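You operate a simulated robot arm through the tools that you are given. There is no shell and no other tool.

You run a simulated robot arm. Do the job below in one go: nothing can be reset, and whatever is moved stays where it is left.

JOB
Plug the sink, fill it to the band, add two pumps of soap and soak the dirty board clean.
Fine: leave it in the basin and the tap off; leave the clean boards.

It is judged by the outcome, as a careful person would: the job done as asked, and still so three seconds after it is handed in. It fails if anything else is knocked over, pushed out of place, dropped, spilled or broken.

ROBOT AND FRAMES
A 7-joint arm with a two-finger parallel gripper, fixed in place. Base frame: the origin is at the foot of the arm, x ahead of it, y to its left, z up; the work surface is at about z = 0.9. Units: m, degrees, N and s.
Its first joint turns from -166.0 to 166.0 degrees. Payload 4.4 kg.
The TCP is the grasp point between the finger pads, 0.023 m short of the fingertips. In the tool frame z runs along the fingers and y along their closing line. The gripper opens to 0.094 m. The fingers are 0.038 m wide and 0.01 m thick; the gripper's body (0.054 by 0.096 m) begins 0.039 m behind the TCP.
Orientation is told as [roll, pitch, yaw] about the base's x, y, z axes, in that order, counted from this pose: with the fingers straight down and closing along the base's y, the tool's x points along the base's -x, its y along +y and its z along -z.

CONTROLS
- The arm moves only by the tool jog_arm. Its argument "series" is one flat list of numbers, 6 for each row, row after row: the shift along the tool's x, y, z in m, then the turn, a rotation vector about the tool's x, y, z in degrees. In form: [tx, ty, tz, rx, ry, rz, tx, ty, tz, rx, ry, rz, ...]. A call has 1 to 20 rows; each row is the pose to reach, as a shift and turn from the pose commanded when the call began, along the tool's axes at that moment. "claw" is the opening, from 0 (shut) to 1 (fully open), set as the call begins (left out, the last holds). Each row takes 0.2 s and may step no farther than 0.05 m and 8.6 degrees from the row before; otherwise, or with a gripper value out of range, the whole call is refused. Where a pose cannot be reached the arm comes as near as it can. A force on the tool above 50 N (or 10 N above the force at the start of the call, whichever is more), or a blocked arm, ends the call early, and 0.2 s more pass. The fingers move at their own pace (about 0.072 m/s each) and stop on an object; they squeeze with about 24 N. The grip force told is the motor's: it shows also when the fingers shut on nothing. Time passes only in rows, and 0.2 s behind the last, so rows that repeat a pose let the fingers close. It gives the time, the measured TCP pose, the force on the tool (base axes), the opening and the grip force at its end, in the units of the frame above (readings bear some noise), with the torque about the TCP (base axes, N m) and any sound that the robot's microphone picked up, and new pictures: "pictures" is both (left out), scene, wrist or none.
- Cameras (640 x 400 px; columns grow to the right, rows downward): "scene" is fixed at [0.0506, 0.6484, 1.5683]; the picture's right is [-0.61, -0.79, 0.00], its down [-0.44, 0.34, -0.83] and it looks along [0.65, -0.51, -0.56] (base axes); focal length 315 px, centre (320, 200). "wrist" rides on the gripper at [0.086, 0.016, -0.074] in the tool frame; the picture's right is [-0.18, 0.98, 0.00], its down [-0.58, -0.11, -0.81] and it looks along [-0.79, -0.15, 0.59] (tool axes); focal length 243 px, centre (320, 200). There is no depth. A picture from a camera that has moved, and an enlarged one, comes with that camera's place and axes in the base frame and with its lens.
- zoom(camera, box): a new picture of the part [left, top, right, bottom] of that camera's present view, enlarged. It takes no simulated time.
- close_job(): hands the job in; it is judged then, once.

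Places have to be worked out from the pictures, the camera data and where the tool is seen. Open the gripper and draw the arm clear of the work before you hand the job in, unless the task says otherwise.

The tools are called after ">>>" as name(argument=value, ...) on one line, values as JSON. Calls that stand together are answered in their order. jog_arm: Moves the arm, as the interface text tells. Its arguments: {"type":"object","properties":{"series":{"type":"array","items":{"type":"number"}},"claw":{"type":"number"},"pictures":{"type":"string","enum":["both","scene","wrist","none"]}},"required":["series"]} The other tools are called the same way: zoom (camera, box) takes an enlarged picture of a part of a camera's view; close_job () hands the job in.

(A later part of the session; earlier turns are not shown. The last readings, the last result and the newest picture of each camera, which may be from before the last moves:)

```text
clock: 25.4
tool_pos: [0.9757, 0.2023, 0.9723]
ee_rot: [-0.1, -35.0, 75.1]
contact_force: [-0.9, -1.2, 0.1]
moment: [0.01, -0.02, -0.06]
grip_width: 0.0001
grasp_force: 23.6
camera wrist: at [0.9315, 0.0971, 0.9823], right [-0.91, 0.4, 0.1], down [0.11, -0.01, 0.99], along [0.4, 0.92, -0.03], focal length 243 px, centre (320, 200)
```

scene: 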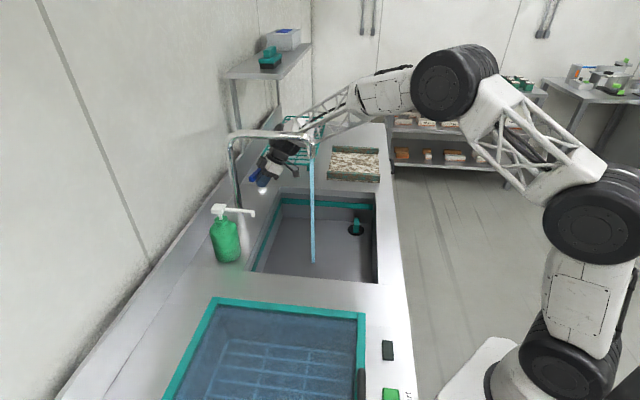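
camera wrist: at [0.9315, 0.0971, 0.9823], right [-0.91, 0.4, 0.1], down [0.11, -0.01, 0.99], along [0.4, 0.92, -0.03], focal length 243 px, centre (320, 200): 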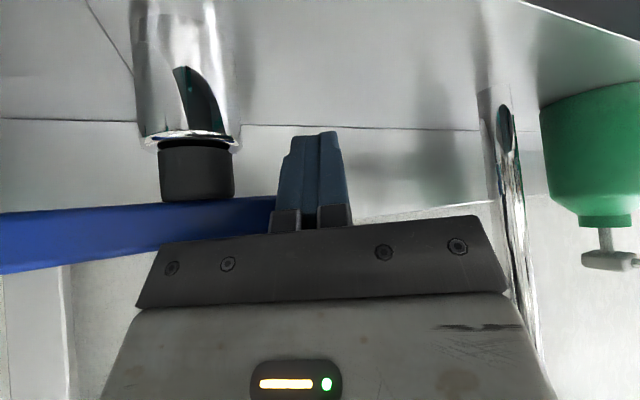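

Water is running from the spout, with the lever turned the other way by roughly 15–20°. I go back to the far-end pose, ready to push the lever shut again, and watch how fast the level rises.

>>> jog_arm(series=[0.0225, 0.026, -0.0322, 0, 0, 0, 0.045, 0.0519, -0.0644, 0, 0, 0, 0.0573, 0.0259, -0.0694, 4.3, 0, 6.15, 0.0697, -0.0001, -0.0744, 8.6, 0, 12.3, 0.082, -0.0261, -0.0794, 12.9, 0, 18.45, 0.0943, -0.0521, -0.0844, 17.2, 0, 24.6])

>>> zoom(camera="scene", box=[240, 180, 400, 300])

```text
clock: 26.8
tool_pos: [0.9941, 0.0681, 0.9866]
ee_rot: [-0.1, -35.0, 44.9]
contact_force: [-0.2, -0.6, -0.6]
moment: [0.01, -0.02, -0.03]
grip_width: 0.0
grasp_force: 23.7
camera wrist: at [0.9027, -0.0009, 0.9971], right [-0.59, 0.8, 0.11], down [0.09, -0.07, 0.99], along [0.8, 0.59, -0.03], focal length 243 px, centre (320, 200)
```

scene: 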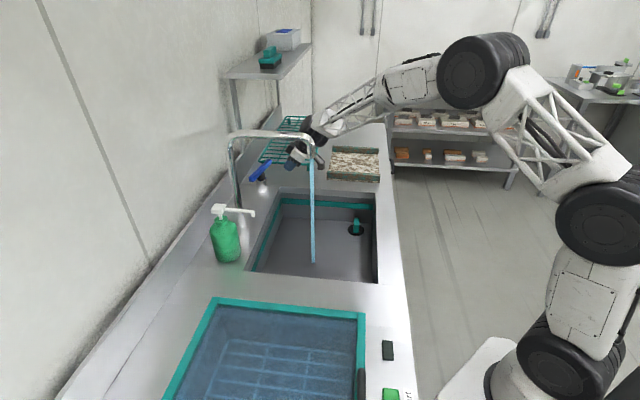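
wrist: 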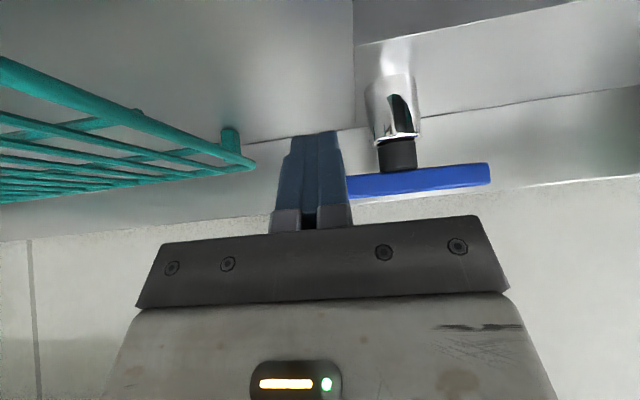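

```text
3.33 times, centred on (320, 240) of scene
camera zoom: at [0.0506, 0.6484, 1.5683], right [-0.61, -0.79, 0.0], down [-0.44, 0.34, -0.83], along [0.65, -0.51, -0.56], focal length 1050 px, centre (320, 67)
```

zoom: 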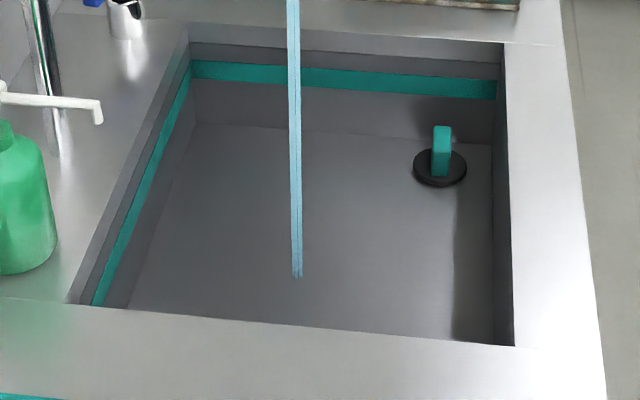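

The stream falls in the basin and the plug is in place. I hold still for about 2 seconds to gauge the fill rate.

>>> jog_arm(series=[0, 0, 0, 0, 0, 0, 0, 0, 0, 0, 0, 0, 0, 0, 0, 0, 0, 0, 0, 0, 0, 0, 0, 0, 0, 0, 0, 0, 0, 0, 0, 0, 0, 0, 0, 0, 0, 0, 0, 0, 0, 0, 0, 0, 0, 0, 0, 0, 0, 0, 0, 0, 0, 0, 0, 0, 0, 0, 0, 0], pictures="scene")

>>> zoom(camera="scene", box=[240, 180, 400, 300])

```text
clock: 29.0
tool_pos: [0.9934, 0.0688, 0.9862]
ee_rot: [0.0, -35.0, 45.0]
contact_force: [-0.1, 0.1, 0.3]
moment: [0.01, 0.02, 0.0]
grip_width: 0.0
grasp_force: 23.7
```

scene: 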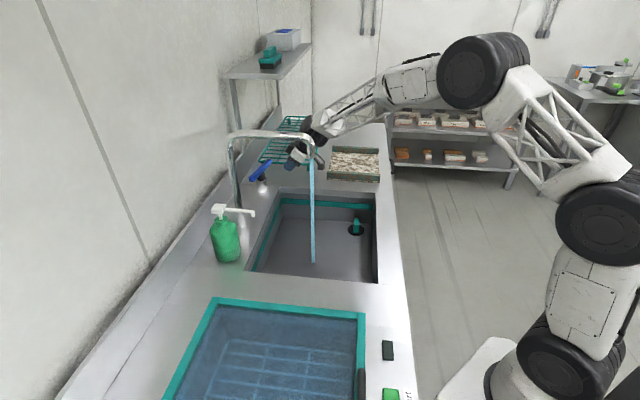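

```text
3.33 times, centred on (320, 240) of scene
camera zoom: at [0.0506, 0.6484, 1.5683], right [-0.61, -0.79, 0.0], down [-0.44, 0.34, -0.83], along [0.65, -0.51, -0.56], focal length 1050 px, centre (320, 67)
```

zoom: 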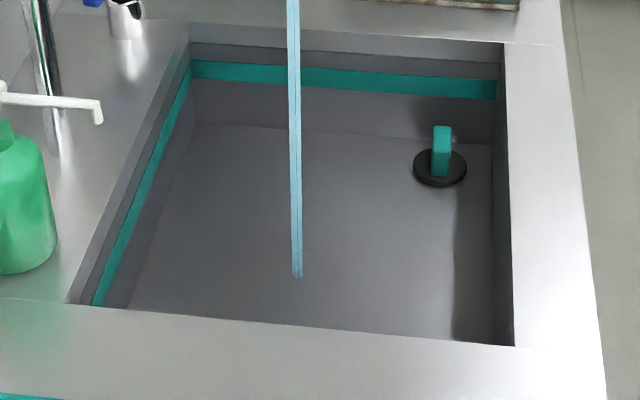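

There is no visible pooling yet. I wait 4 more seconds to see whether it fills or leaks.

>>> jog_arm(series=[0, 0, 0, 0, 0, 0, 0, 0, 0, 0, 0, 0, 0, 0, 0, 0, 0, 0, 0, 0, 0, 0, 0, 0, 0, 0, 0, 0, 0, 0, 0, 0, 0, 0, 0, 0, 0, 0, 0, 0, 0, 0, 0, 0, 0, 0, 0, 0, 0, 0, 0, 0, 0, 0, 0, 0, 0, 0, 0, 0, 0, 0, 0, 0, 0, 0, 0, 0, 0, 0, 0, 0, 0, 0, 0, 0, 0, 0, 0, 0, 0, 0, 0, 0, 0, 0, 0, 0, 0, 0, 0, 0, 0, 0, 0, 0, 0, 0, 0, 0, 0, 0, 0, 0, 0, 0, 0, 0, 0, 0, 0, 0, 0, 0, 0, 0, 0, 0, 0, 0], pictures="scene")

>>> zoom(camera="scene", box=[240, 180, 400, 300])

>>> zoom(camera="scene", box=[330, 190, 390, 240])

```text
clock: 33.2
tool_pos: [0.9935, 0.0679, 0.9859]
ee_rot: [0.0, -35.0, 45.0]
contact_force: [-0.2, 0.4, -0.2]
moment: [-0.02, 0.01, 0.02]
grip_width: 0.0
grasp_force: 23.9
```

scene: 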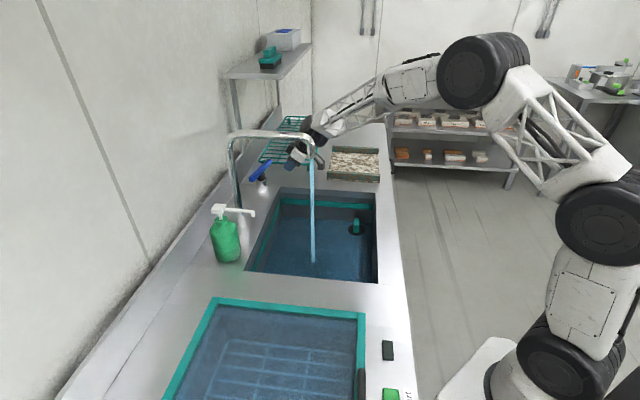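

```text
3.33 times, centred on (320, 240) of scene
camera zoom: at [0.0506, 0.6484, 1.5683], right [-0.61, -0.79, 0.0], down [-0.44, 0.34, -0.83], along [0.65, -0.51, -0.56], focal length 1050 px, centre (320, 67)
```

zoom: 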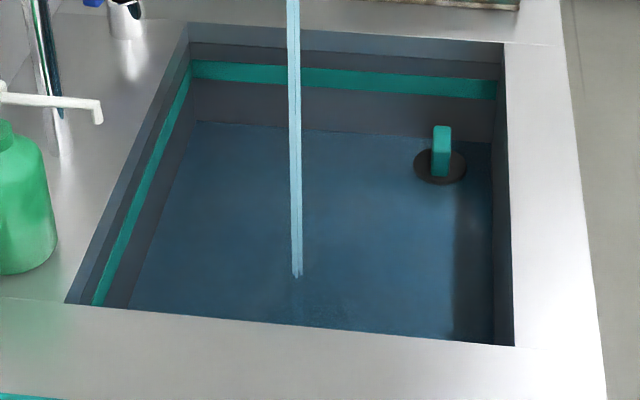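

```text
8.00 times, centred on (360, 215) of scene
camera zoom: at [0.0506, 0.6484, 1.5683], right [-0.61, -0.79, 0.0], down [-0.44, 0.34, -0.83], along [0.65, -0.51, -0.56], focal length 2520 px, centre (0, 80)
```

zoom: 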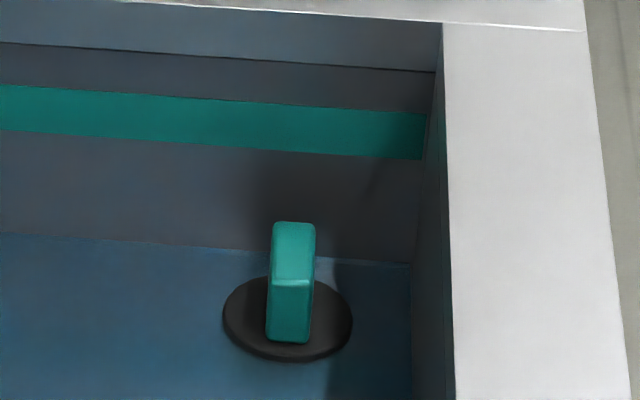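

The basin is holding a thin layer, so the plug seals; but filling is slow at this opening. I go back to the near end of the lever to open it further.

>>> jog_arm(series=[-0.0003, 0.029, -0.0035, -4.3, 0, -6.15, -0.0006, 0.058, -0.0069, -8.6, 0, -12.3, -0.0009, 0.087, -0.0104, -12.9, 0, -18.45, -0.0012, 0.116, -0.0138, -17.2, 0, -24.6])

```text
clock: 34.2
tool_pos: [0.9071, 0.1449, 0.9985]
ee_rot: [0.0, -35.0, 75.1]
contact_force: [0.1, -1.6, 0.1]
moment: [0.01, 0.03, 0.02]
grip_width: 0.0
grasp_force: 24.0
camera wrist: at [0.8624, 0.04, 1.0093], right [-0.91, 0.4, 0.11], down [0.11, -0.01, 0.99], along [0.4, 0.92, -0.03], focal length 243 px, centre (320, 200)
```

scene: 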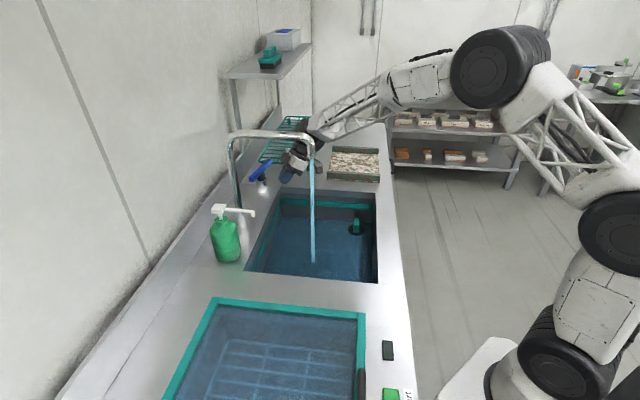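
wrist: 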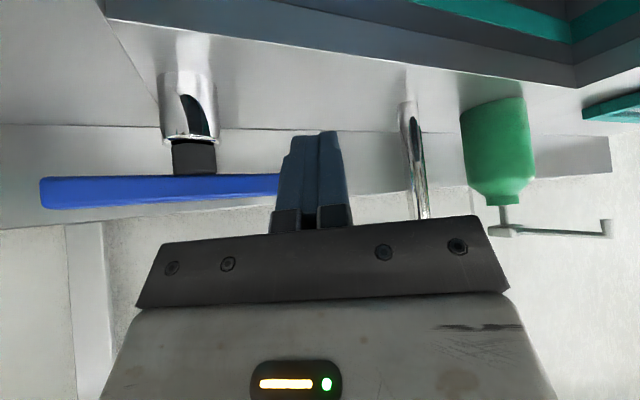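

I push the near end further round its arc to open the tap more, roughly to 55–60°.

>>> jog_arm(series=[-0.0112, -0.0168, 0.0244, 0, 0, 0, -0.0224, -0.0337, 0.0487, 0, 0, 0, -0.0491, -0.0444, 0.0673, 0, 0, 0, -0.0586, -0.0504, 0.074, 0, 0, 0, -0.0692, -0.0609, 0.0814, 0, 0, 0, -0.0771, -0.074, 0.0869, 0, 0, 0])

>>> zoom(camera="scene", box=[240, 130, 400, 300])

```text
clock: 35.3
tool_pos: [0.9834, 0.222, 0.9713]
ee_rot: [0.1, -34.9, 74.9]
contact_force: [-48.7, -15.2, 15.8]
moment: [-0.48, -1.77, -2.82]
grip_width: 0.0
grasp_force: 24.3
stopped in row 5: the force on the tool passed its limit at 102 N (the readings are from after the stop); the commanded pose is now the measured one
camera wrist: at [0.9386, 0.117, 0.9825], right [-0.91, 0.4, 0.11], down [0.11, -0.02, 0.99], along [0.4, 0.92, -0.03], focal length 243 px, centre (320, 200)
```

scene: 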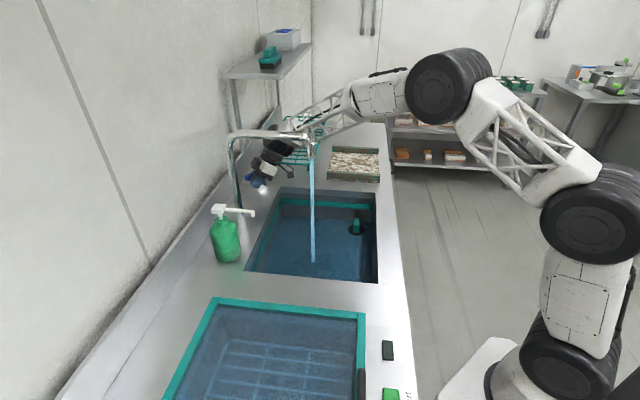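
wrist: 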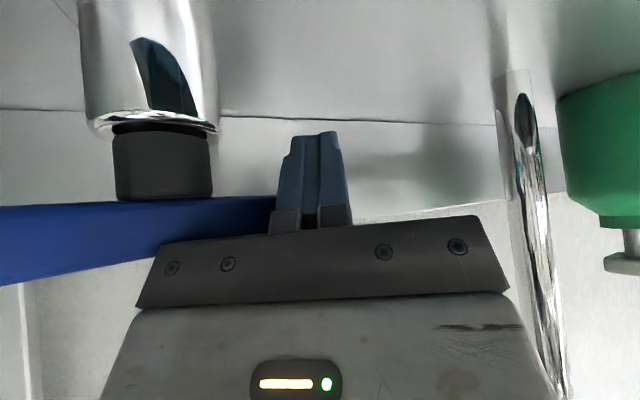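

```text
2.35 times, centred on (320, 215) of scene
camera zoom: at [0.0506, 0.6484, 1.5683], right [-0.61, -0.79, 0.0], down [-0.44, 0.34, -0.83], along [0.65, -0.51, -0.56], focal length 741 px, centre (320, 165)
```

zoom: 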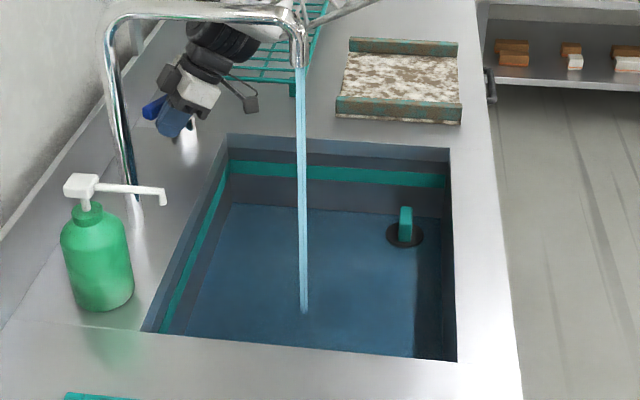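

The hand's body met the bar near its pivot (the readings show a side load on the body), so I stop there. I back off straight away and check the lever's angle and the flow.

>>> jog_arm(series=[0.018, 0.015, -0.03, 0, 0, 0, 0.045, 0.045, -0.06, 0, 0, 0, 0.065, 0.06, -0.08, 0, 0, 0])

>>> zoom(camera="scene", box=[220, 130, 340, 210])

>>> zoom(camera="wrist", box=[0, 60, 320, 260])

>>> zoom(camera="scene", box=[240, 180, 400, 300])

```text
refused: row 2 steps farther than a row can; nothing moved
```

```text
5.00 times, centred on (280, 170) of scene
camera zoom: at [0.0506, 0.6484, 1.5683], right [-0.61, -0.79, 0.0], down [-0.44, 0.34, -0.83], along [0.65, -0.51, -0.56], focal length 1575 px, centre (520, 350)
```

zoom: 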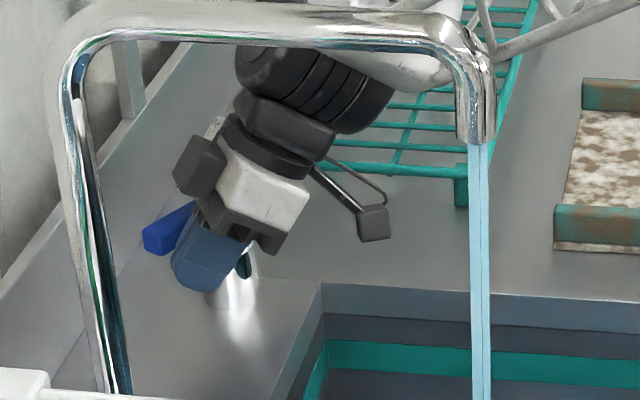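

```text
2.00 times, centred on (160, 160) of wrist
camera zoom: at [0.9386, 0.117, 0.9825], right [-0.91, 0.4, 0.11], down [0.11, -0.02, 0.99], along [0.4, 0.92, -0.03], focal length 485 px, centre (640, 280)
```

zoom: 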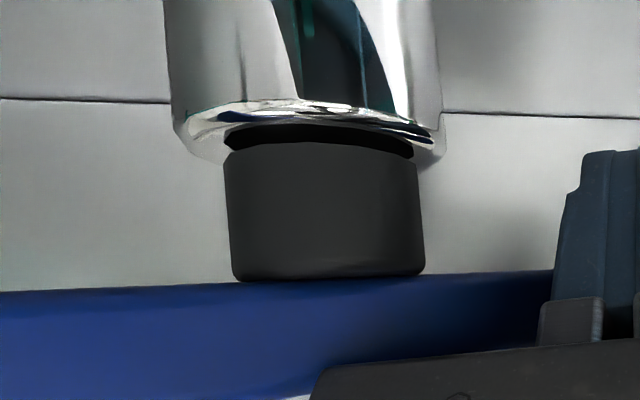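

```text
3.33 times, centred on (320, 240) of scene
camera zoom: at [0.0506, 0.6484, 1.5683], right [-0.61, -0.79, 0.0], down [-0.44, 0.34, -0.83], along [0.65, -0.51, -0.56], focal length 1050 px, centre (320, 67)
```

zoom: 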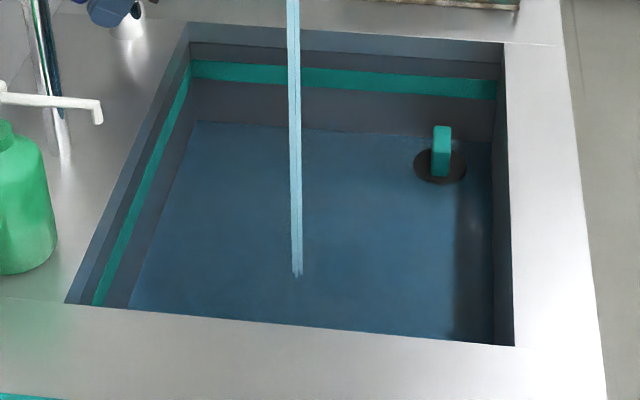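

I retract with smaller steps, back along −b and slightly up.

>>> jog_arm(series=[0.0209, 0.0184, -0.0256, 0, 0, 0, 0.0417, 0.0367, -0.0512, 0, 0, 0, 0.0625, 0.055, -0.0767, 0, 0, 0])

>>> zoom(camera="scene", box=[220, 130, 340, 210])

>>> zoom(camera="wrist", box=[0, 60, 320, 260])

```text
clock: 36.1
tool_pos: [0.9038, 0.1444, 0.9969]
ee_rot: [0.3, -34.8, 74.9]
contact_force: [0.0, -0.4, -0.3]
moment: [0.06, -0.03, 0.02]
grip_width: 0.0
grasp_force: 23.8
camera wrist: at [0.8612, 0.0396, 1.0079], right [-0.91, 0.4, 0.11], down [0.11, -0.01, 0.99], along [0.4, 0.92, -0.03], focal length 243 px, centre (320, 200)
```

scene: 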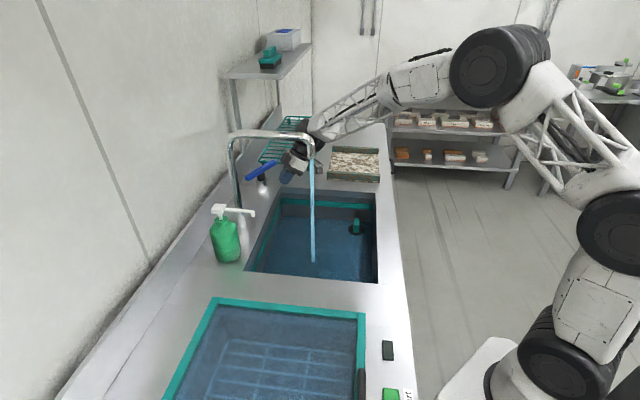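
wrist: 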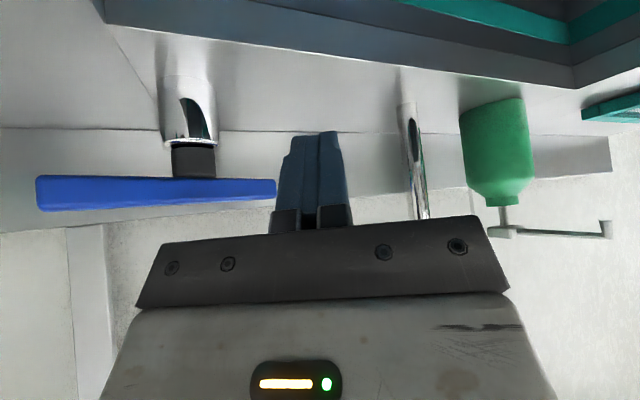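

```text
5.00 times, centred on (280, 170) of scene
camera zoom: at [0.0506, 0.6484, 1.5683], right [-0.61, -0.79, 0.0], down [-0.44, 0.34, -0.83], along [0.65, -0.51, -0.56], focal length 1575 px, centre (520, 350)
```

zoom: 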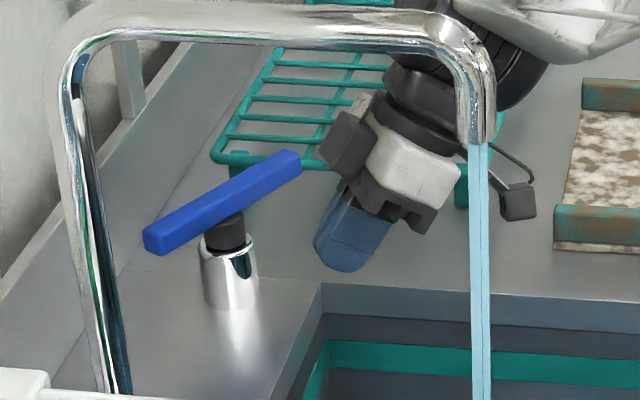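

```text
2.00 times, centred on (160, 160) of wrist
camera zoom: at [0.8612, 0.0396, 1.0079], right [-0.91, 0.4, 0.11], down [0.11, -0.01, 0.99], along [0.4, 0.92, -0.03], focal length 485 px, centre (640, 280)
```

zoom: 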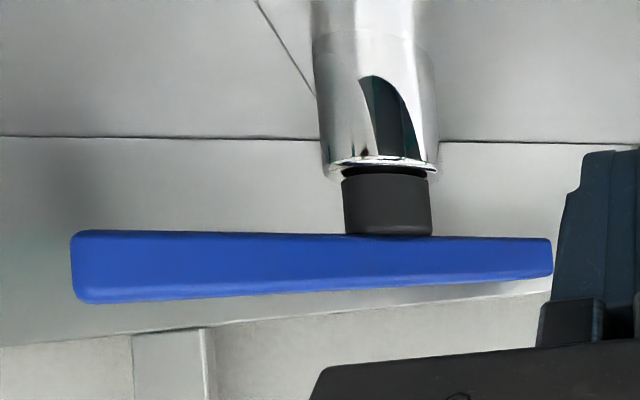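

The lever now stands at about 33° open. I go to the standby pose in front of its far half and wait, watching the level.

>>> jog_arm(series=[0.0118, -0.0212, -0.0046, 4.3, 0, 6.15, 0.0235, -0.0425, -0.0092, 8.6, 0, 12.3, 0.0353, -0.0637, -0.0137, 12.9, 0, 18.45, 0.047, -0.0849, -0.0183, 17.2, 0, 24.6, 0.047, -0.0849, -0.0183, 17.2, 0, 24.6, 0.047, -0.0849, -0.0183, 17.2, 0, 24.6, 0.047, -0.0849, -0.0183, 17.2, 0, 24.6, 0.047, -0.0849, -0.0183, 17.2, 0, 24.6, 0.047, -0.0849, -0.0183, 17.2, 0, 24.6, 0.047, -0.0849, -0.0183, 17.2, 0, 24.6, 0.047, -0.0849, -0.0183, 17.2, 0, 24.6, 0.047, -0.0849, -0.0183, 17.2, 0, 24.6, 0.047, -0.0849, -0.0183, 17.2, 0, 24.6, 0.047, -0.0849, -0.0183, 17.2, 0, 24.6, 0.047, -0.0849, -0.0183, 17.2, 0, 24.6, 0.047, -0.0849, -0.0183, 17.2, 0, 24.6, 0.047, -0.0849, -0.0183, 17.2, 0, 24.6, 0.047, -0.0849, -0.0183, 17.2, 0, 24.6, 0.047, -0.0849, -0.0183, 17.2, 0, 24.6, 0.047, -0.0849, -0.0183, 17.2, 0, 24.6])

>>> zoom(camera="scene", box=[240, 180, 400, 300])

>>> zoom(camera="scene", box=[330, 190, 390, 240])

```text
clock: 40.3
tool_pos: [0.9756, 0.0769, 0.9843]
ee_rot: [0.2, -34.9, 44.9]
contact_force: [0.1, 0.5, -0.1]
moment: [0.01, -0.01, 0.0]
grip_width: 0.0
grasp_force: 24.5
camera wrist: at [0.8846, 0.0068, 0.9961], right [-0.59, 0.8, 0.11], down [0.09, -0.07, 0.99], along [0.8, 0.59, -0.03], focal length 243 px, centre (320, 200)
```

scene: 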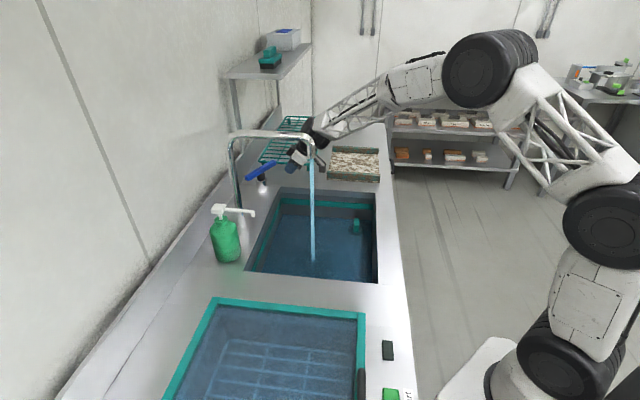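
wrist: 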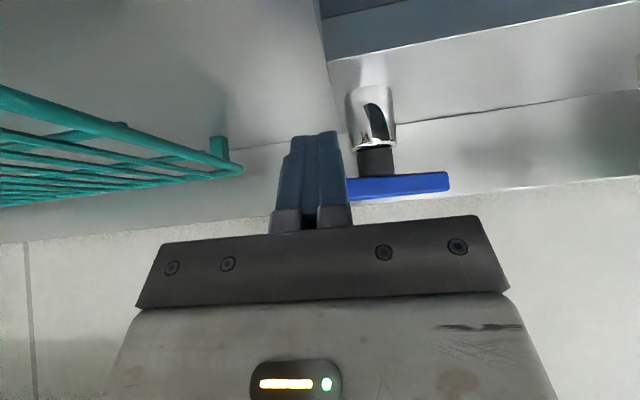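

```text
3.33 times, centred on (320, 240) of scene
camera zoom: at [0.0506, 0.6484, 1.5683], right [-0.61, -0.79, 0.0], down [-0.44, 0.34, -0.83], along [0.65, -0.51, -0.56], focal length 1050 px, centre (320, 67)
```

zoom: 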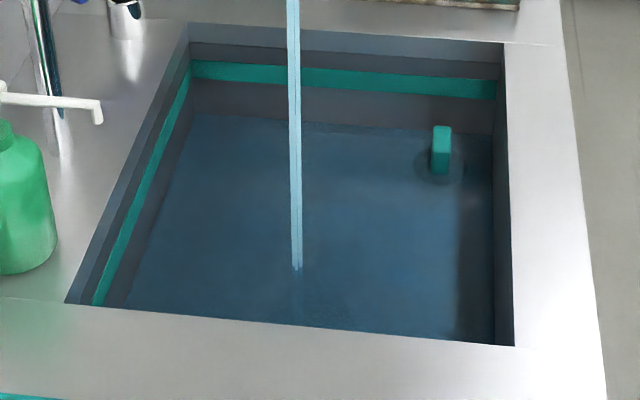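

```text
8.00 times, centred on (360, 215) of scene
camera zoom: at [0.0506, 0.6484, 1.5683], right [-0.61, -0.79, 0.0], down [-0.44, 0.34, -0.83], along [0.65, -0.51, -0.56], focal length 2520 px, centre (0, 80)
```

zoom: 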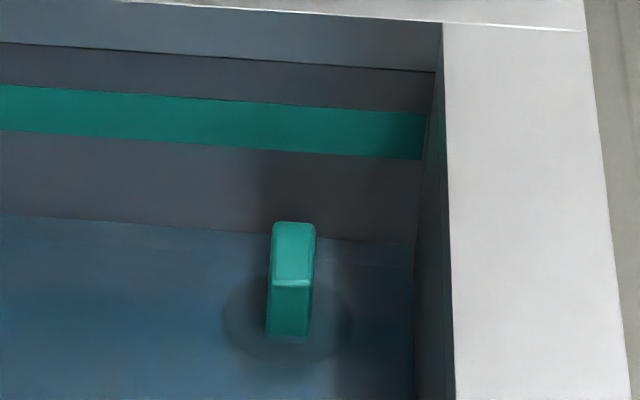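

The water has covered the plug's disc: the level is about z = 0.762, rising about 1.2 mm/s. The band runs from 0.817 to 0.845, so I aim for about 0.827. I keep waiting at the standby pose.

>>> jog_arm(series=[0, 0, 0, 0, 0, 0, 0, 0, 0, 0, 0, 0, 0, 0, 0, 0, 0, 0, 0, 0, 0, 0, 0, 0, 0, 0, 0, 0, 0, 0, 0, 0, 0, 0, 0, 0, 0, 0, 0, 0, 0, 0, 0, 0, 0, 0, 0, 0, 0, 0, 0, 0, 0, 0, 0, 0, 0, 0, 0, 0, 0, 0, 0, 0, 0, 0, 0, 0, 0, 0, 0, 0, 0, 0, 0, 0, 0, 0, 0, 0, 0, 0, 0, 0, 0, 0, 0, 0, 0, 0, 0, 0, 0, 0, 0, 0, 0, 0, 0, 0, 0, 0, 0, 0, 0, 0, 0, 0, 0, 0, 0, 0, 0, 0, 0, 0, 0, 0, 0, 0], pictures="none")

>>> jog_arm(series=[0, 0, 0, 0, 0, 0, 0, 0, 0, 0, 0, 0, 0, 0, 0, 0, 0, 0, 0, 0, 0, 0, 0, 0, 0, 0, 0, 0, 0, 0, 0, 0, 0, 0, 0, 0, 0, 0, 0, 0, 0, 0, 0, 0, 0, 0, 0, 0, 0, 0, 0, 0, 0, 0, 0, 0, 0, 0, 0, 0, 0, 0, 0, 0, 0, 0, 0, 0, 0, 0, 0, 0, 0, 0, 0, 0, 0, 0, 0, 0, 0, 0, 0, 0, 0, 0, 0, 0, 0, 0, 0, 0, 0, 0, 0, 0, 0, 0, 0, 0, 0, 0, 0, 0, 0, 0, 0, 0, 0, 0, 0, 0, 0, 0, 0, 0, 0, 0, 0, 0], pictures="scene")

>>> zoom(camera="scene", box=[330, 190, 390, 240])

```text
clock: 44.5
tool_pos: [0.9753, 0.0756, 0.9852]
ee_rot: [0.2, -34.7, 44.9]
contact_force: [0.6, 0.2, -0.2]
moment: [-0.03, -0.01, 0.03]
grip_width: 0.0002
grasp_force: 24.0
```

```text
clock: 48.7
tool_pos: [0.9755, 0.0757, 0.9861]
ee_rot: [0.2, -34.8, 44.9]
contact_force: [0.1, 0.0, -0.4]
moment: [0.0, 0.0, -0.01]
grip_width: 0.0
grasp_force: 24.1
```

scene: 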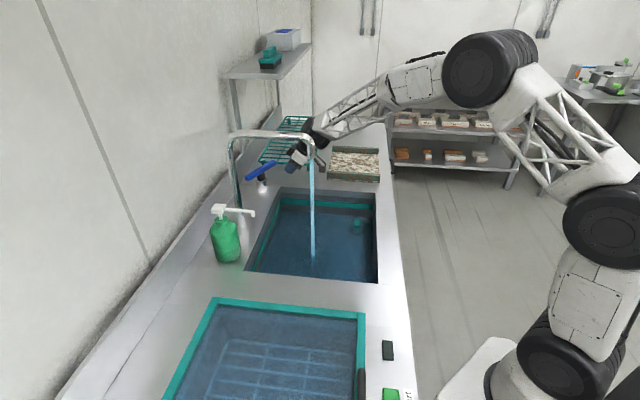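

```text
8.00 times, centred on (360, 215) of scene
camera zoom: at [0.0506, 0.6484, 1.5683], right [-0.61, -0.79, 0.0], down [-0.44, 0.34, -0.83], along [0.65, -0.51, -0.56], focal length 2520 px, centre (0, 80)
```

zoom: 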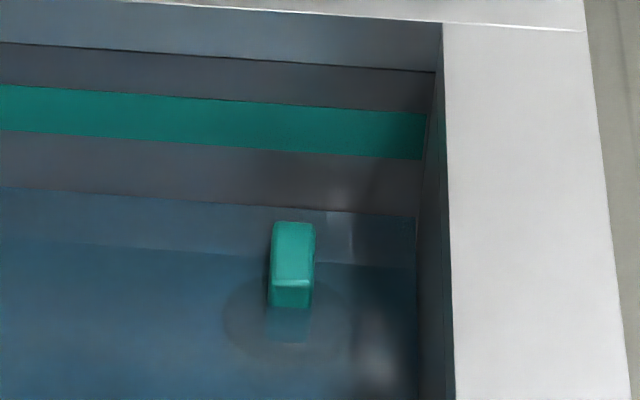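

The level is now about z = 0.780 and rising about 2 mm/s, so 0.827 comes near t = 71. I wait 12 s and check again.

>>> jog_arm(series=[0, 0, 0, 0, 0, 0, 0, 0, 0, 0, 0, 0, 0, 0, 0, 0, 0, 0, 0, 0, 0, 0, 0, 0, 0, 0, 0, 0, 0, 0, 0, 0, 0, 0, 0, 0, 0, 0, 0, 0, 0, 0, 0, 0, 0, 0, 0, 0, 0, 0, 0, 0, 0, 0, 0, 0, 0, 0, 0, 0, 0, 0, 0, 0, 0, 0, 0, 0, 0, 0, 0, 0, 0, 0, 0, 0, 0, 0, 0, 0, 0, 0, 0, 0, 0, 0, 0, 0, 0, 0, 0, 0, 0, 0, 0, 0, 0, 0, 0, 0, 0, 0, 0, 0, 0, 0, 0, 0, 0, 0, 0, 0, 0, 0, 0, 0, 0, 0, 0, 0], pictures="none")

>>> jog_arm(series=[0, 0, 0, 0, 0, 0, 0, 0, 0, 0, 0, 0, 0, 0, 0, 0, 0, 0, 0, 0, 0, 0, 0, 0, 0, 0, 0, 0, 0, 0, 0, 0, 0, 0, 0, 0, 0, 0, 0, 0, 0, 0, 0, 0, 0, 0, 0, 0, 0, 0, 0, 0, 0, 0, 0, 0, 0, 0, 0, 0, 0, 0, 0, 0, 0, 0, 0, 0, 0, 0, 0, 0, 0, 0, 0, 0, 0, 0, 0, 0, 0, 0, 0, 0, 0, 0, 0, 0, 0, 0, 0, 0, 0, 0, 0, 0, 0, 0, 0, 0, 0, 0, 0, 0, 0, 0, 0, 0, 0, 0, 0, 0, 0, 0, 0, 0, 0, 0, 0, 0], pictures="scene")

>>> zoom(camera="scene", box=[330, 190, 390, 240])

```text
clock: 52.9
tool_pos: [0.9757, 0.0761, 0.9846]
ee_rot: [0.3, -34.7, 44.9]
contact_force: [0.3, 0.7, 0.2]
moment: [-0.03, 0.0, 0.0]
grip_width: 0.0
grasp_force: 23.6
```

```text
clock: 57.1
tool_pos: [0.9753, 0.0754, 0.9854]
ee_rot: [0.2, -34.9, 44.9]
contact_force: [0.1, -0.4, -0.2]
moment: [-0.05, -0.03, 0.03]
grip_width: 0.0
grasp_force: 24.0
```

scene: 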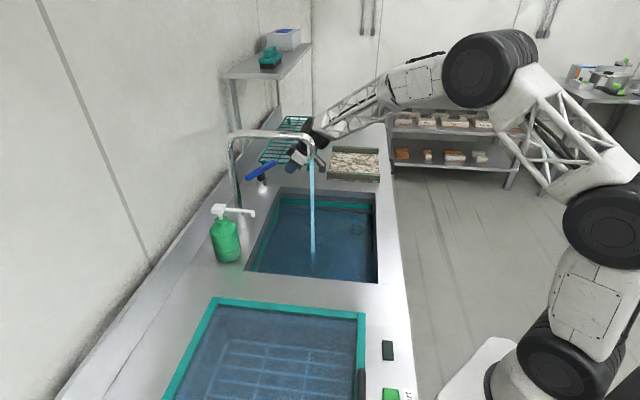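

```text
8.00 times, centred on (360, 215) of scene
camera zoom: at [0.0506, 0.6484, 1.5683], right [-0.61, -0.79, 0.0], down [-0.44, 0.34, -0.83], along [0.65, -0.51, -0.56], focal length 2520 px, centre (0, 80)
```

zoom: 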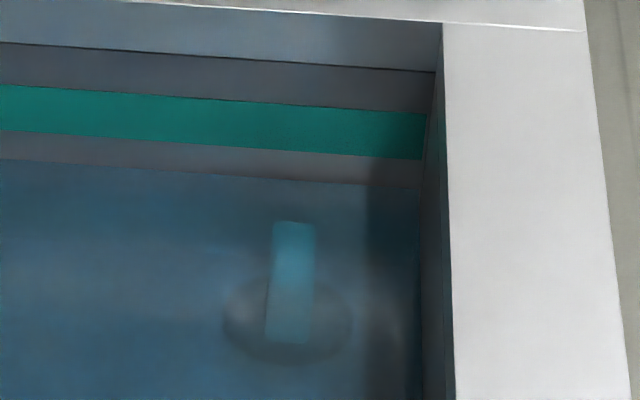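

The level is about z = 0.798. I wait another 8.4 s.

>>> jog_arm(series=[0, 0, 0, 0, 0, 0, 0, 0, 0, 0, 0, 0, 0, 0, 0, 0, 0, 0, 0, 0, 0, 0, 0, 0, 0, 0, 0, 0, 0, 0, 0, 0, 0, 0, 0, 0, 0, 0, 0, 0, 0, 0, 0, 0, 0, 0, 0, 0, 0, 0, 0, 0, 0, 0, 0, 0, 0, 0, 0, 0, 0, 0, 0, 0, 0, 0, 0, 0, 0, 0, 0, 0, 0, 0, 0, 0, 0, 0, 0, 0, 0, 0, 0, 0, 0, 0, 0, 0, 0, 0, 0, 0, 0, 0, 0, 0, 0, 0, 0, 0, 0, 0, 0, 0, 0, 0, 0, 0, 0, 0, 0, 0, 0, 0, 0, 0, 0, 0, 0, 0], pictures="none")

>>> jog_arm(series=[0, 0, 0, 0, 0, 0, 0, 0, 0, 0, 0, 0, 0, 0, 0, 0, 0, 0, 0, 0, 0, 0, 0, 0, 0, 0, 0, 0, 0, 0, 0, 0, 0, 0, 0, 0, 0, 0, 0, 0, 0, 0, 0, 0, 0, 0, 0, 0, 0, 0, 0, 0, 0, 0, 0, 0, 0, 0, 0, 0, 0, 0, 0, 0, 0, 0, 0, 0, 0, 0, 0, 0, 0, 0, 0, 0, 0, 0, 0, 0, 0, 0, 0, 0, 0, 0, 0, 0, 0, 0], pictures="both")

>>> zoom(camera="scene", box=[330, 190, 390, 240])

>>> zoom(camera="scene", box=[220, 130, 340, 210])

```text
clock: 61.3
tool_pos: [0.9758, 0.0759, 0.9856]
ee_rot: [0.3, -34.9, 44.9]
contact_force: [0.0, -0.4, 0.6]
moment: [0.0, 0.02, 0.02]
grip_width: 0.0001
grasp_force: 24.4
```

```text
clock: 64.5
tool_pos: [0.9753, 0.0754, 0.9854]
ee_rot: [0.2, -34.8, 44.8]
contact_force: [1.1, 0.5, -1.0]
moment: [-0.01, -0.03, 0.0]
grip_width: 0.0
grasp_force: 24.4
camera wrist: at [0.8846, 0.0068, 0.9961], right [-0.59, 0.8, 0.11], down [0.09, -0.07, 0.99], along [0.8, 0.59, -0.03], focal length 243 px, centre (320, 200)
```

scene: 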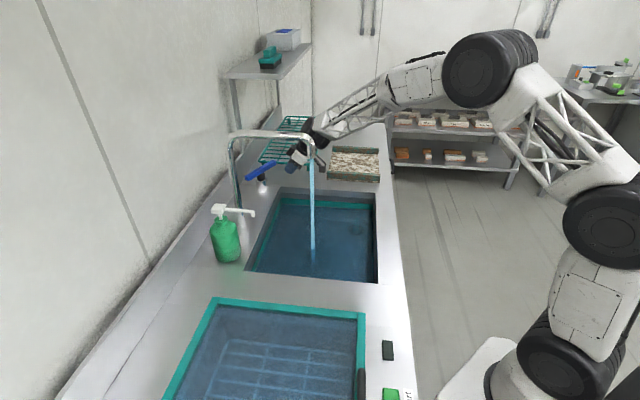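
wrist: 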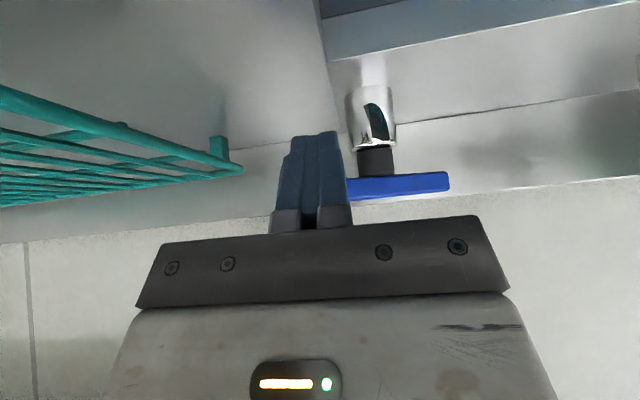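

```text
8.00 times, centred on (360, 215) of scene
camera zoom: at [0.0506, 0.6484, 1.5683], right [-0.61, -0.79, 0.0], down [-0.44, 0.34, -0.83], along [0.65, -0.51, -0.56], focal length 2520 px, centre (0, 80)
```

zoom: 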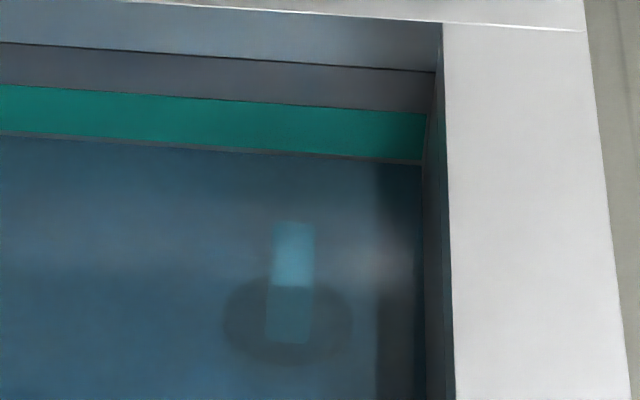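

```text
5.00 times, centred on (280, 170) of scene
camera zoom: at [0.0506, 0.6484, 1.5683], right [-0.61, -0.79, 0.0], down [-0.44, 0.34, -0.83], along [0.65, -0.51, -0.56], focal length 1575 px, centre (520, 350)
```

zoom: 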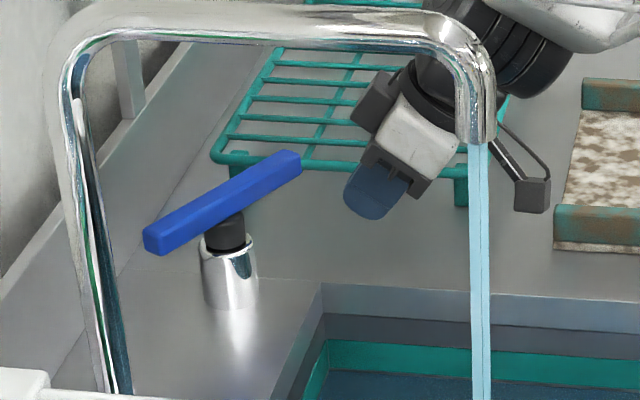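

The level is just under the band (about 0.8135), rising about 2 mm/s. I wait about 5 s more, then push the lever's far half back to its stop to shut the tap.

>>> jog_arm(series=[0, 0, 0, 0, 0, 0, 0, 0, 0, 0, 0, 0, 0, 0, 0, 0, 0, 0, 0, 0, 0, 0, 0, 0, 0, 0, 0, 0, 0, 0, 0, 0, 0, 0, 0, 0, 0, 0, 0, 0, 0, 0, 0, 0, 0, 0, 0, 0, 0, 0, 0, 0, 0, 0, 0, 0, 0, 0, 0, 0, 0, 0, 0, 0, 0, 0, 0, 0, 0, 0, 0, 0, 0, 0, 0, 0, 0, 0, 0, 0, 0, 0, 0, 0, 0, 0, 0, 0, 0, 0, 0, 0, 0, 0, 0, 0, 0, 0, 0, 0, 0, 0, 0, 0, 0, 0, 0, 0, 0, 0, 0, 0, 0, 0, 0, 0, 0, 0, 0, 0], pictures="none")

>>> jog_arm(series=[0, 0, 0, 0, 0, 0, 0, 0, 0, 0, 0, 0, -0.0066, -0.004, 0.0254, 0, 0, 0, -0.0189, -0.006, 0.034, 0, 0, 0, -0.0287, -0.01, 0.0409, 0, 0, 0, -0.0369, -0.016, 0.0466, 0, 0, 0, -0.0451, -0.022, 0.0524, 0, 0, 0, -0.0516, -0.024, 0.057, 0, 0, 0, -0.0557, -0.024, 0.0598, 0, 0, 0])

>>> zoom(camera="scene", box=[330, 190, 390, 240])

>>> zoom(camera="scene", box=[220, 130, 340, 210])

```text
clock: 68.7
tool_pos: [0.9759, 0.0756, 0.9847]
ee_rot: [0.2, -34.8, 44.9]
contact_force: [-0.1, 0.1, -0.1]
moment: [0.02, -0.01, -0.01]
grip_width: 0.0001
grasp_force: 24.2
```

```text
clock: 70.7
tool_pos: [1.0491, 0.116, 0.9675]
ee_rot: [0.2, -34.7, 44.9]
contact_force: [1.1, -0.6, -1.1]
moment: [0.03, -0.01, 0.02]
grip_width: 0.0
grasp_force: 24.2
camera wrist: at [0.9578, 0.0471, 0.9786], right [-0.59, 0.8, 0.11], down [0.09, -0.07, 0.99], along [0.8, 0.59, -0.03], focal length 243 px, centre (320, 200)
```

scene: 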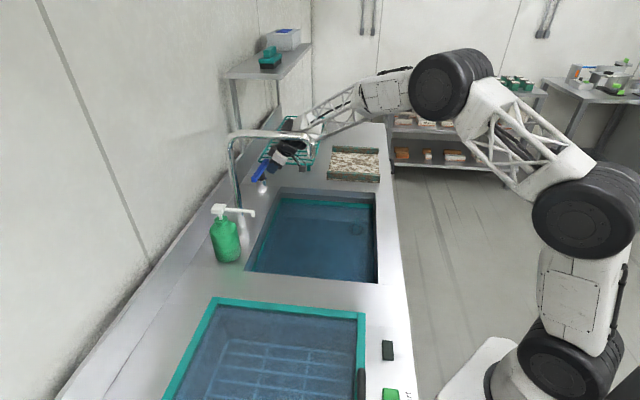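
wrist: 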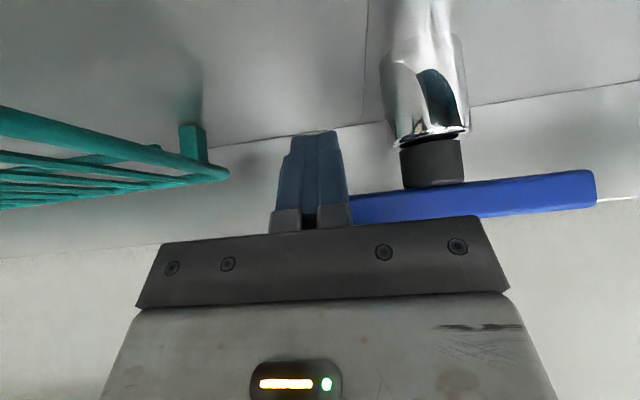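

```text
8.00 times, centred on (360, 215) of scene
camera zoom: at [0.0506, 0.6484, 1.5683], right [-0.61, -0.79, 0.0], down [-0.44, 0.34, -0.83], along [0.65, -0.51, -0.56], focal length 2520 px, centre (0, 80)
```

zoom: 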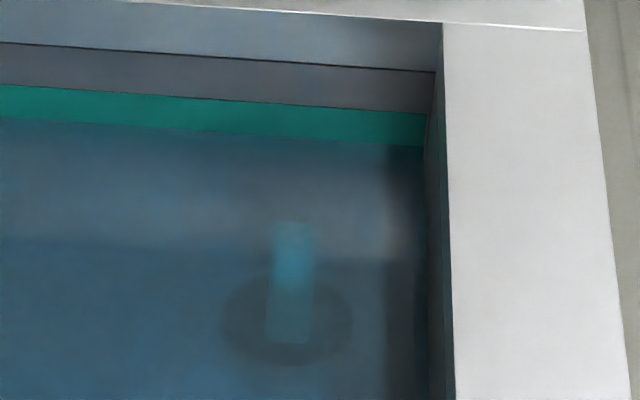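

```text
5.00 times, centred on (280, 170) of scene
camera zoom: at [0.0506, 0.6484, 1.5683], right [-0.61, -0.79, 0.0], down [-0.44, 0.34, -0.83], along [0.65, -0.51, -0.56], focal length 1575 px, centre (520, 350)
```

zoom: 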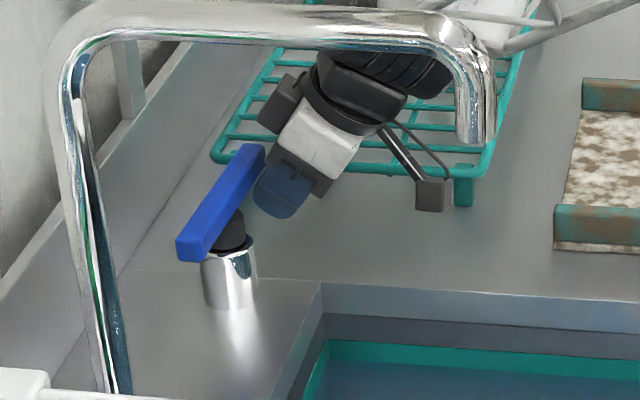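

The water has stopped and the level is about z = 0.825, inside the band. I nudge the lever the last few millimetres to its stop to be sure the tap is fully shut.

>>> jog_arm(series=[-0.0016, 0, 0.0011, 0, 0, 0, -0.0029, 0, 0.002, 0, 0, 0, -0.0041, 0, 0.0029, 0, 0, 0], pictures="none")

```text
clock: 71.5
tool_pos: [1.0521, 0.118, 0.9671]
ee_rot: [0.4, -34.8, 44.8]
contact_force: [-21.8, -24.0, -7.6]
moment: [0.11, 0.0, 0.1]
grip_width: 0.0
grasp_force: 24.2
```

About 32 N against the stop: the tap is shut. I withdraw, bring the tool back upright over the basin to the right of the spout, and check that no water runs and the lever stays.

>>> jog_arm(series=[0.0242, 0, -0.0353, 0, 0, 0, 0.0483, 0, -0.0705, 0, 0, 0, 0.0548, 0.022, -0.1124, 0, 7, 0, 0.0613, 0.044, -0.1544, 0, 14, 0, 0.0679, 0.066, -0.1963, 0, 21, 0, 0.0744, 0.088, -0.2383, 0, 28, 0, 0.0809, 0.11, -0.2802, 0, 35, 0])

>>> zoom(camera="scene", box=[220, 130, 400, 300])

```text
clock: 73.1
tool_pos: [0.8138, 0.036, 1.1516]
ee_rot: [0.2, 0.5, 45.0]
contact_force: [0.5, -0.5, -0.2]
moment: [0.01, 0.0, 0.03]
grip_width: 0.0002
grasp_force: 23.1
camera wrist: at [0.7428, -0.0131, 1.2264], right [-0.56, 0.83, 0.0], down [0.49, 0.34, 0.8], along [0.66, 0.45, -0.6], focal length 243 px, centre (320, 200)
```

scene: 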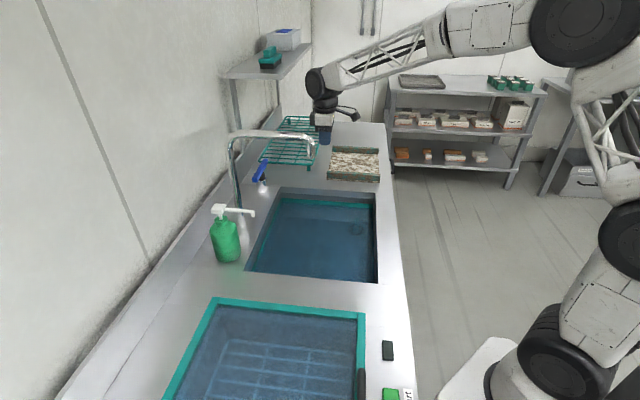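
wrist: 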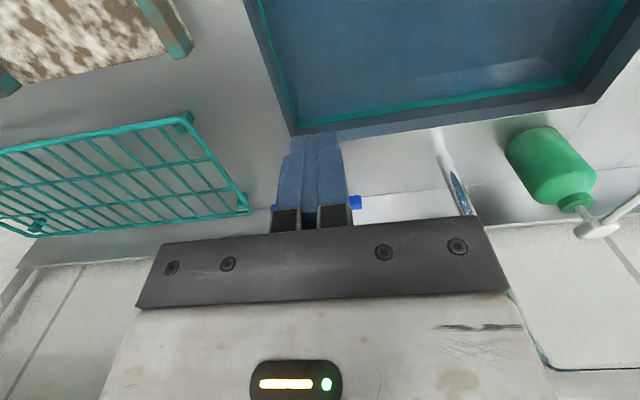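

```text
2.35 times, centred on (310, 215) of scene
camera zoom: at [0.0506, 0.6484, 1.5683], right [-0.61, -0.79, 0.0], down [-0.44, 0.34, -0.83], along [0.65, -0.51, -0.56], focal length 741 px, centre (344, 165)
```

zoom: 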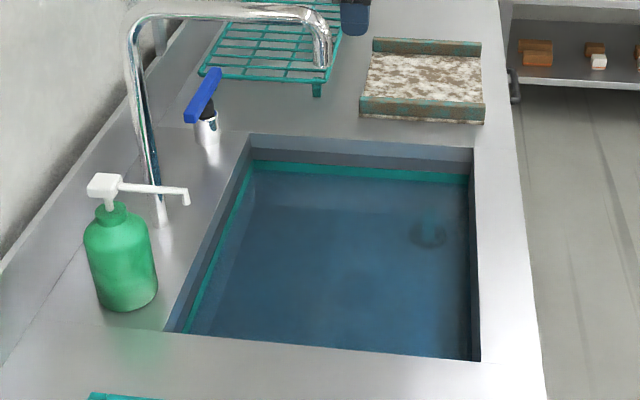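

The tap is off, the lever is back in its shut position, and the water stands in the band. I carry the arm back, around in front of the spout at a safe height, and over towards the soap bottle (pump head near (0.777, 0.435, 1.07)).

>>> jog_arm(series=[0.0265, 0.0265, -0.025, 0, 0, 0, 0.053, 0.053, -0.05, 0, 0, 0, 0.0795, 0.0795, -0.075, 0, 0, 0, 0.106, 0.106, -0.1, 0, 0, 0, 0.1325, 0.1325, -0.125, 0, 0, 0, 0.159, 0.159, -0.15, 0, 0, 0, 0.1855, 0.1855, -0.175, 0, 0, 0, 0.212, 0.212, -0.2, 0, 0, 0, 0.179, 0.245, -0.2, 0, 0, 0, 0.146, 0.278, -0.2, 0, 0, 0, 0.113, 0.311, -0.2, 0, 0, 0, 0.08, 0.344, -0.2, 0, 0, 0, 0.047, 0.377, -0.2, 0, 0, 0, 0.014, 0.41, -0.2, 0, 0, 0, -0.0285, 0.3995, -0.1875, 0, 0, 0, -0.071, 0.389, -0.175, 0, 0, 0, -0.1135, 0.3785, -0.1625, 0, 0, 0, -0.156, 0.368, -0.15, 0, 0, 0], claw=0)

>>> zoom(camera="wrist", box=[200, 40, 400, 165])

```text
clock: 76.9
tool_pos: [0.6651, 0.4083, 1.3046]
ee_rot: [0.1, 0.0, 44.9]
contact_force: [-0.5, 0.1, 1.6]
moment: [0.01, -0.01, -0.03]
grip_width: 0.0001
grasp_force: 23.8
camera wrist: at [0.5937, 0.3582, 1.3788], right [-0.56, 0.83, 0.0], down [0.49, 0.33, 0.81], along [0.66, 0.46, -0.59], focal length 243 px, centre (320, 200)
```

scene: 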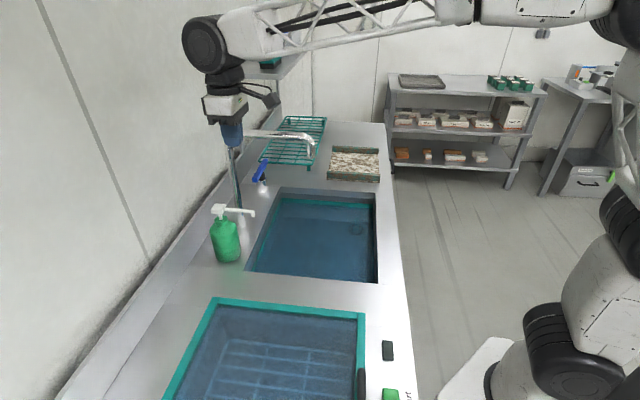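
wrist: 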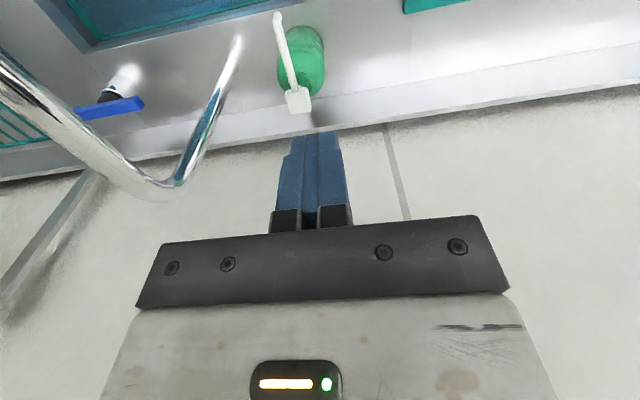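

```text
3.20 times, centred on (300, 102) of wrist
camera zoom: at [0.5937, 0.3582, 1.3788], right [-0.56, 0.83, 0.0], down [0.49, 0.33, 0.81], along [0.66, 0.46, -0.59], focal length 776 px, centre (384, 512)
```

zoom: 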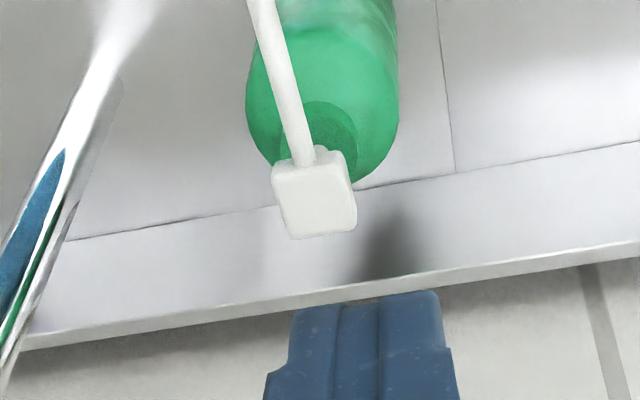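

I zoom the scene camera on the pump head to pin down the middle of its top.

>>> zoom(camera="scene", box=[200, 190, 270, 235])

```text
8.89 times, centred on (235, 212) of scene
camera zoom: at [0.0506, 0.6484, 1.5683], right [-0.61, -0.79, 0.0], down [-0.44, 0.34, -0.83], along [0.65, -0.51, -0.56], focal length 2800 px, centre (1076, 89)
```

zoom: 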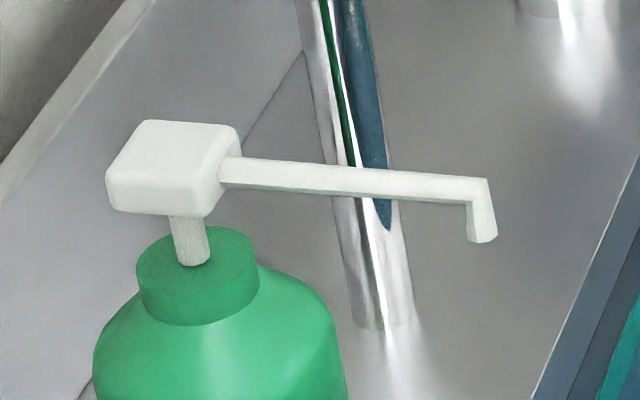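

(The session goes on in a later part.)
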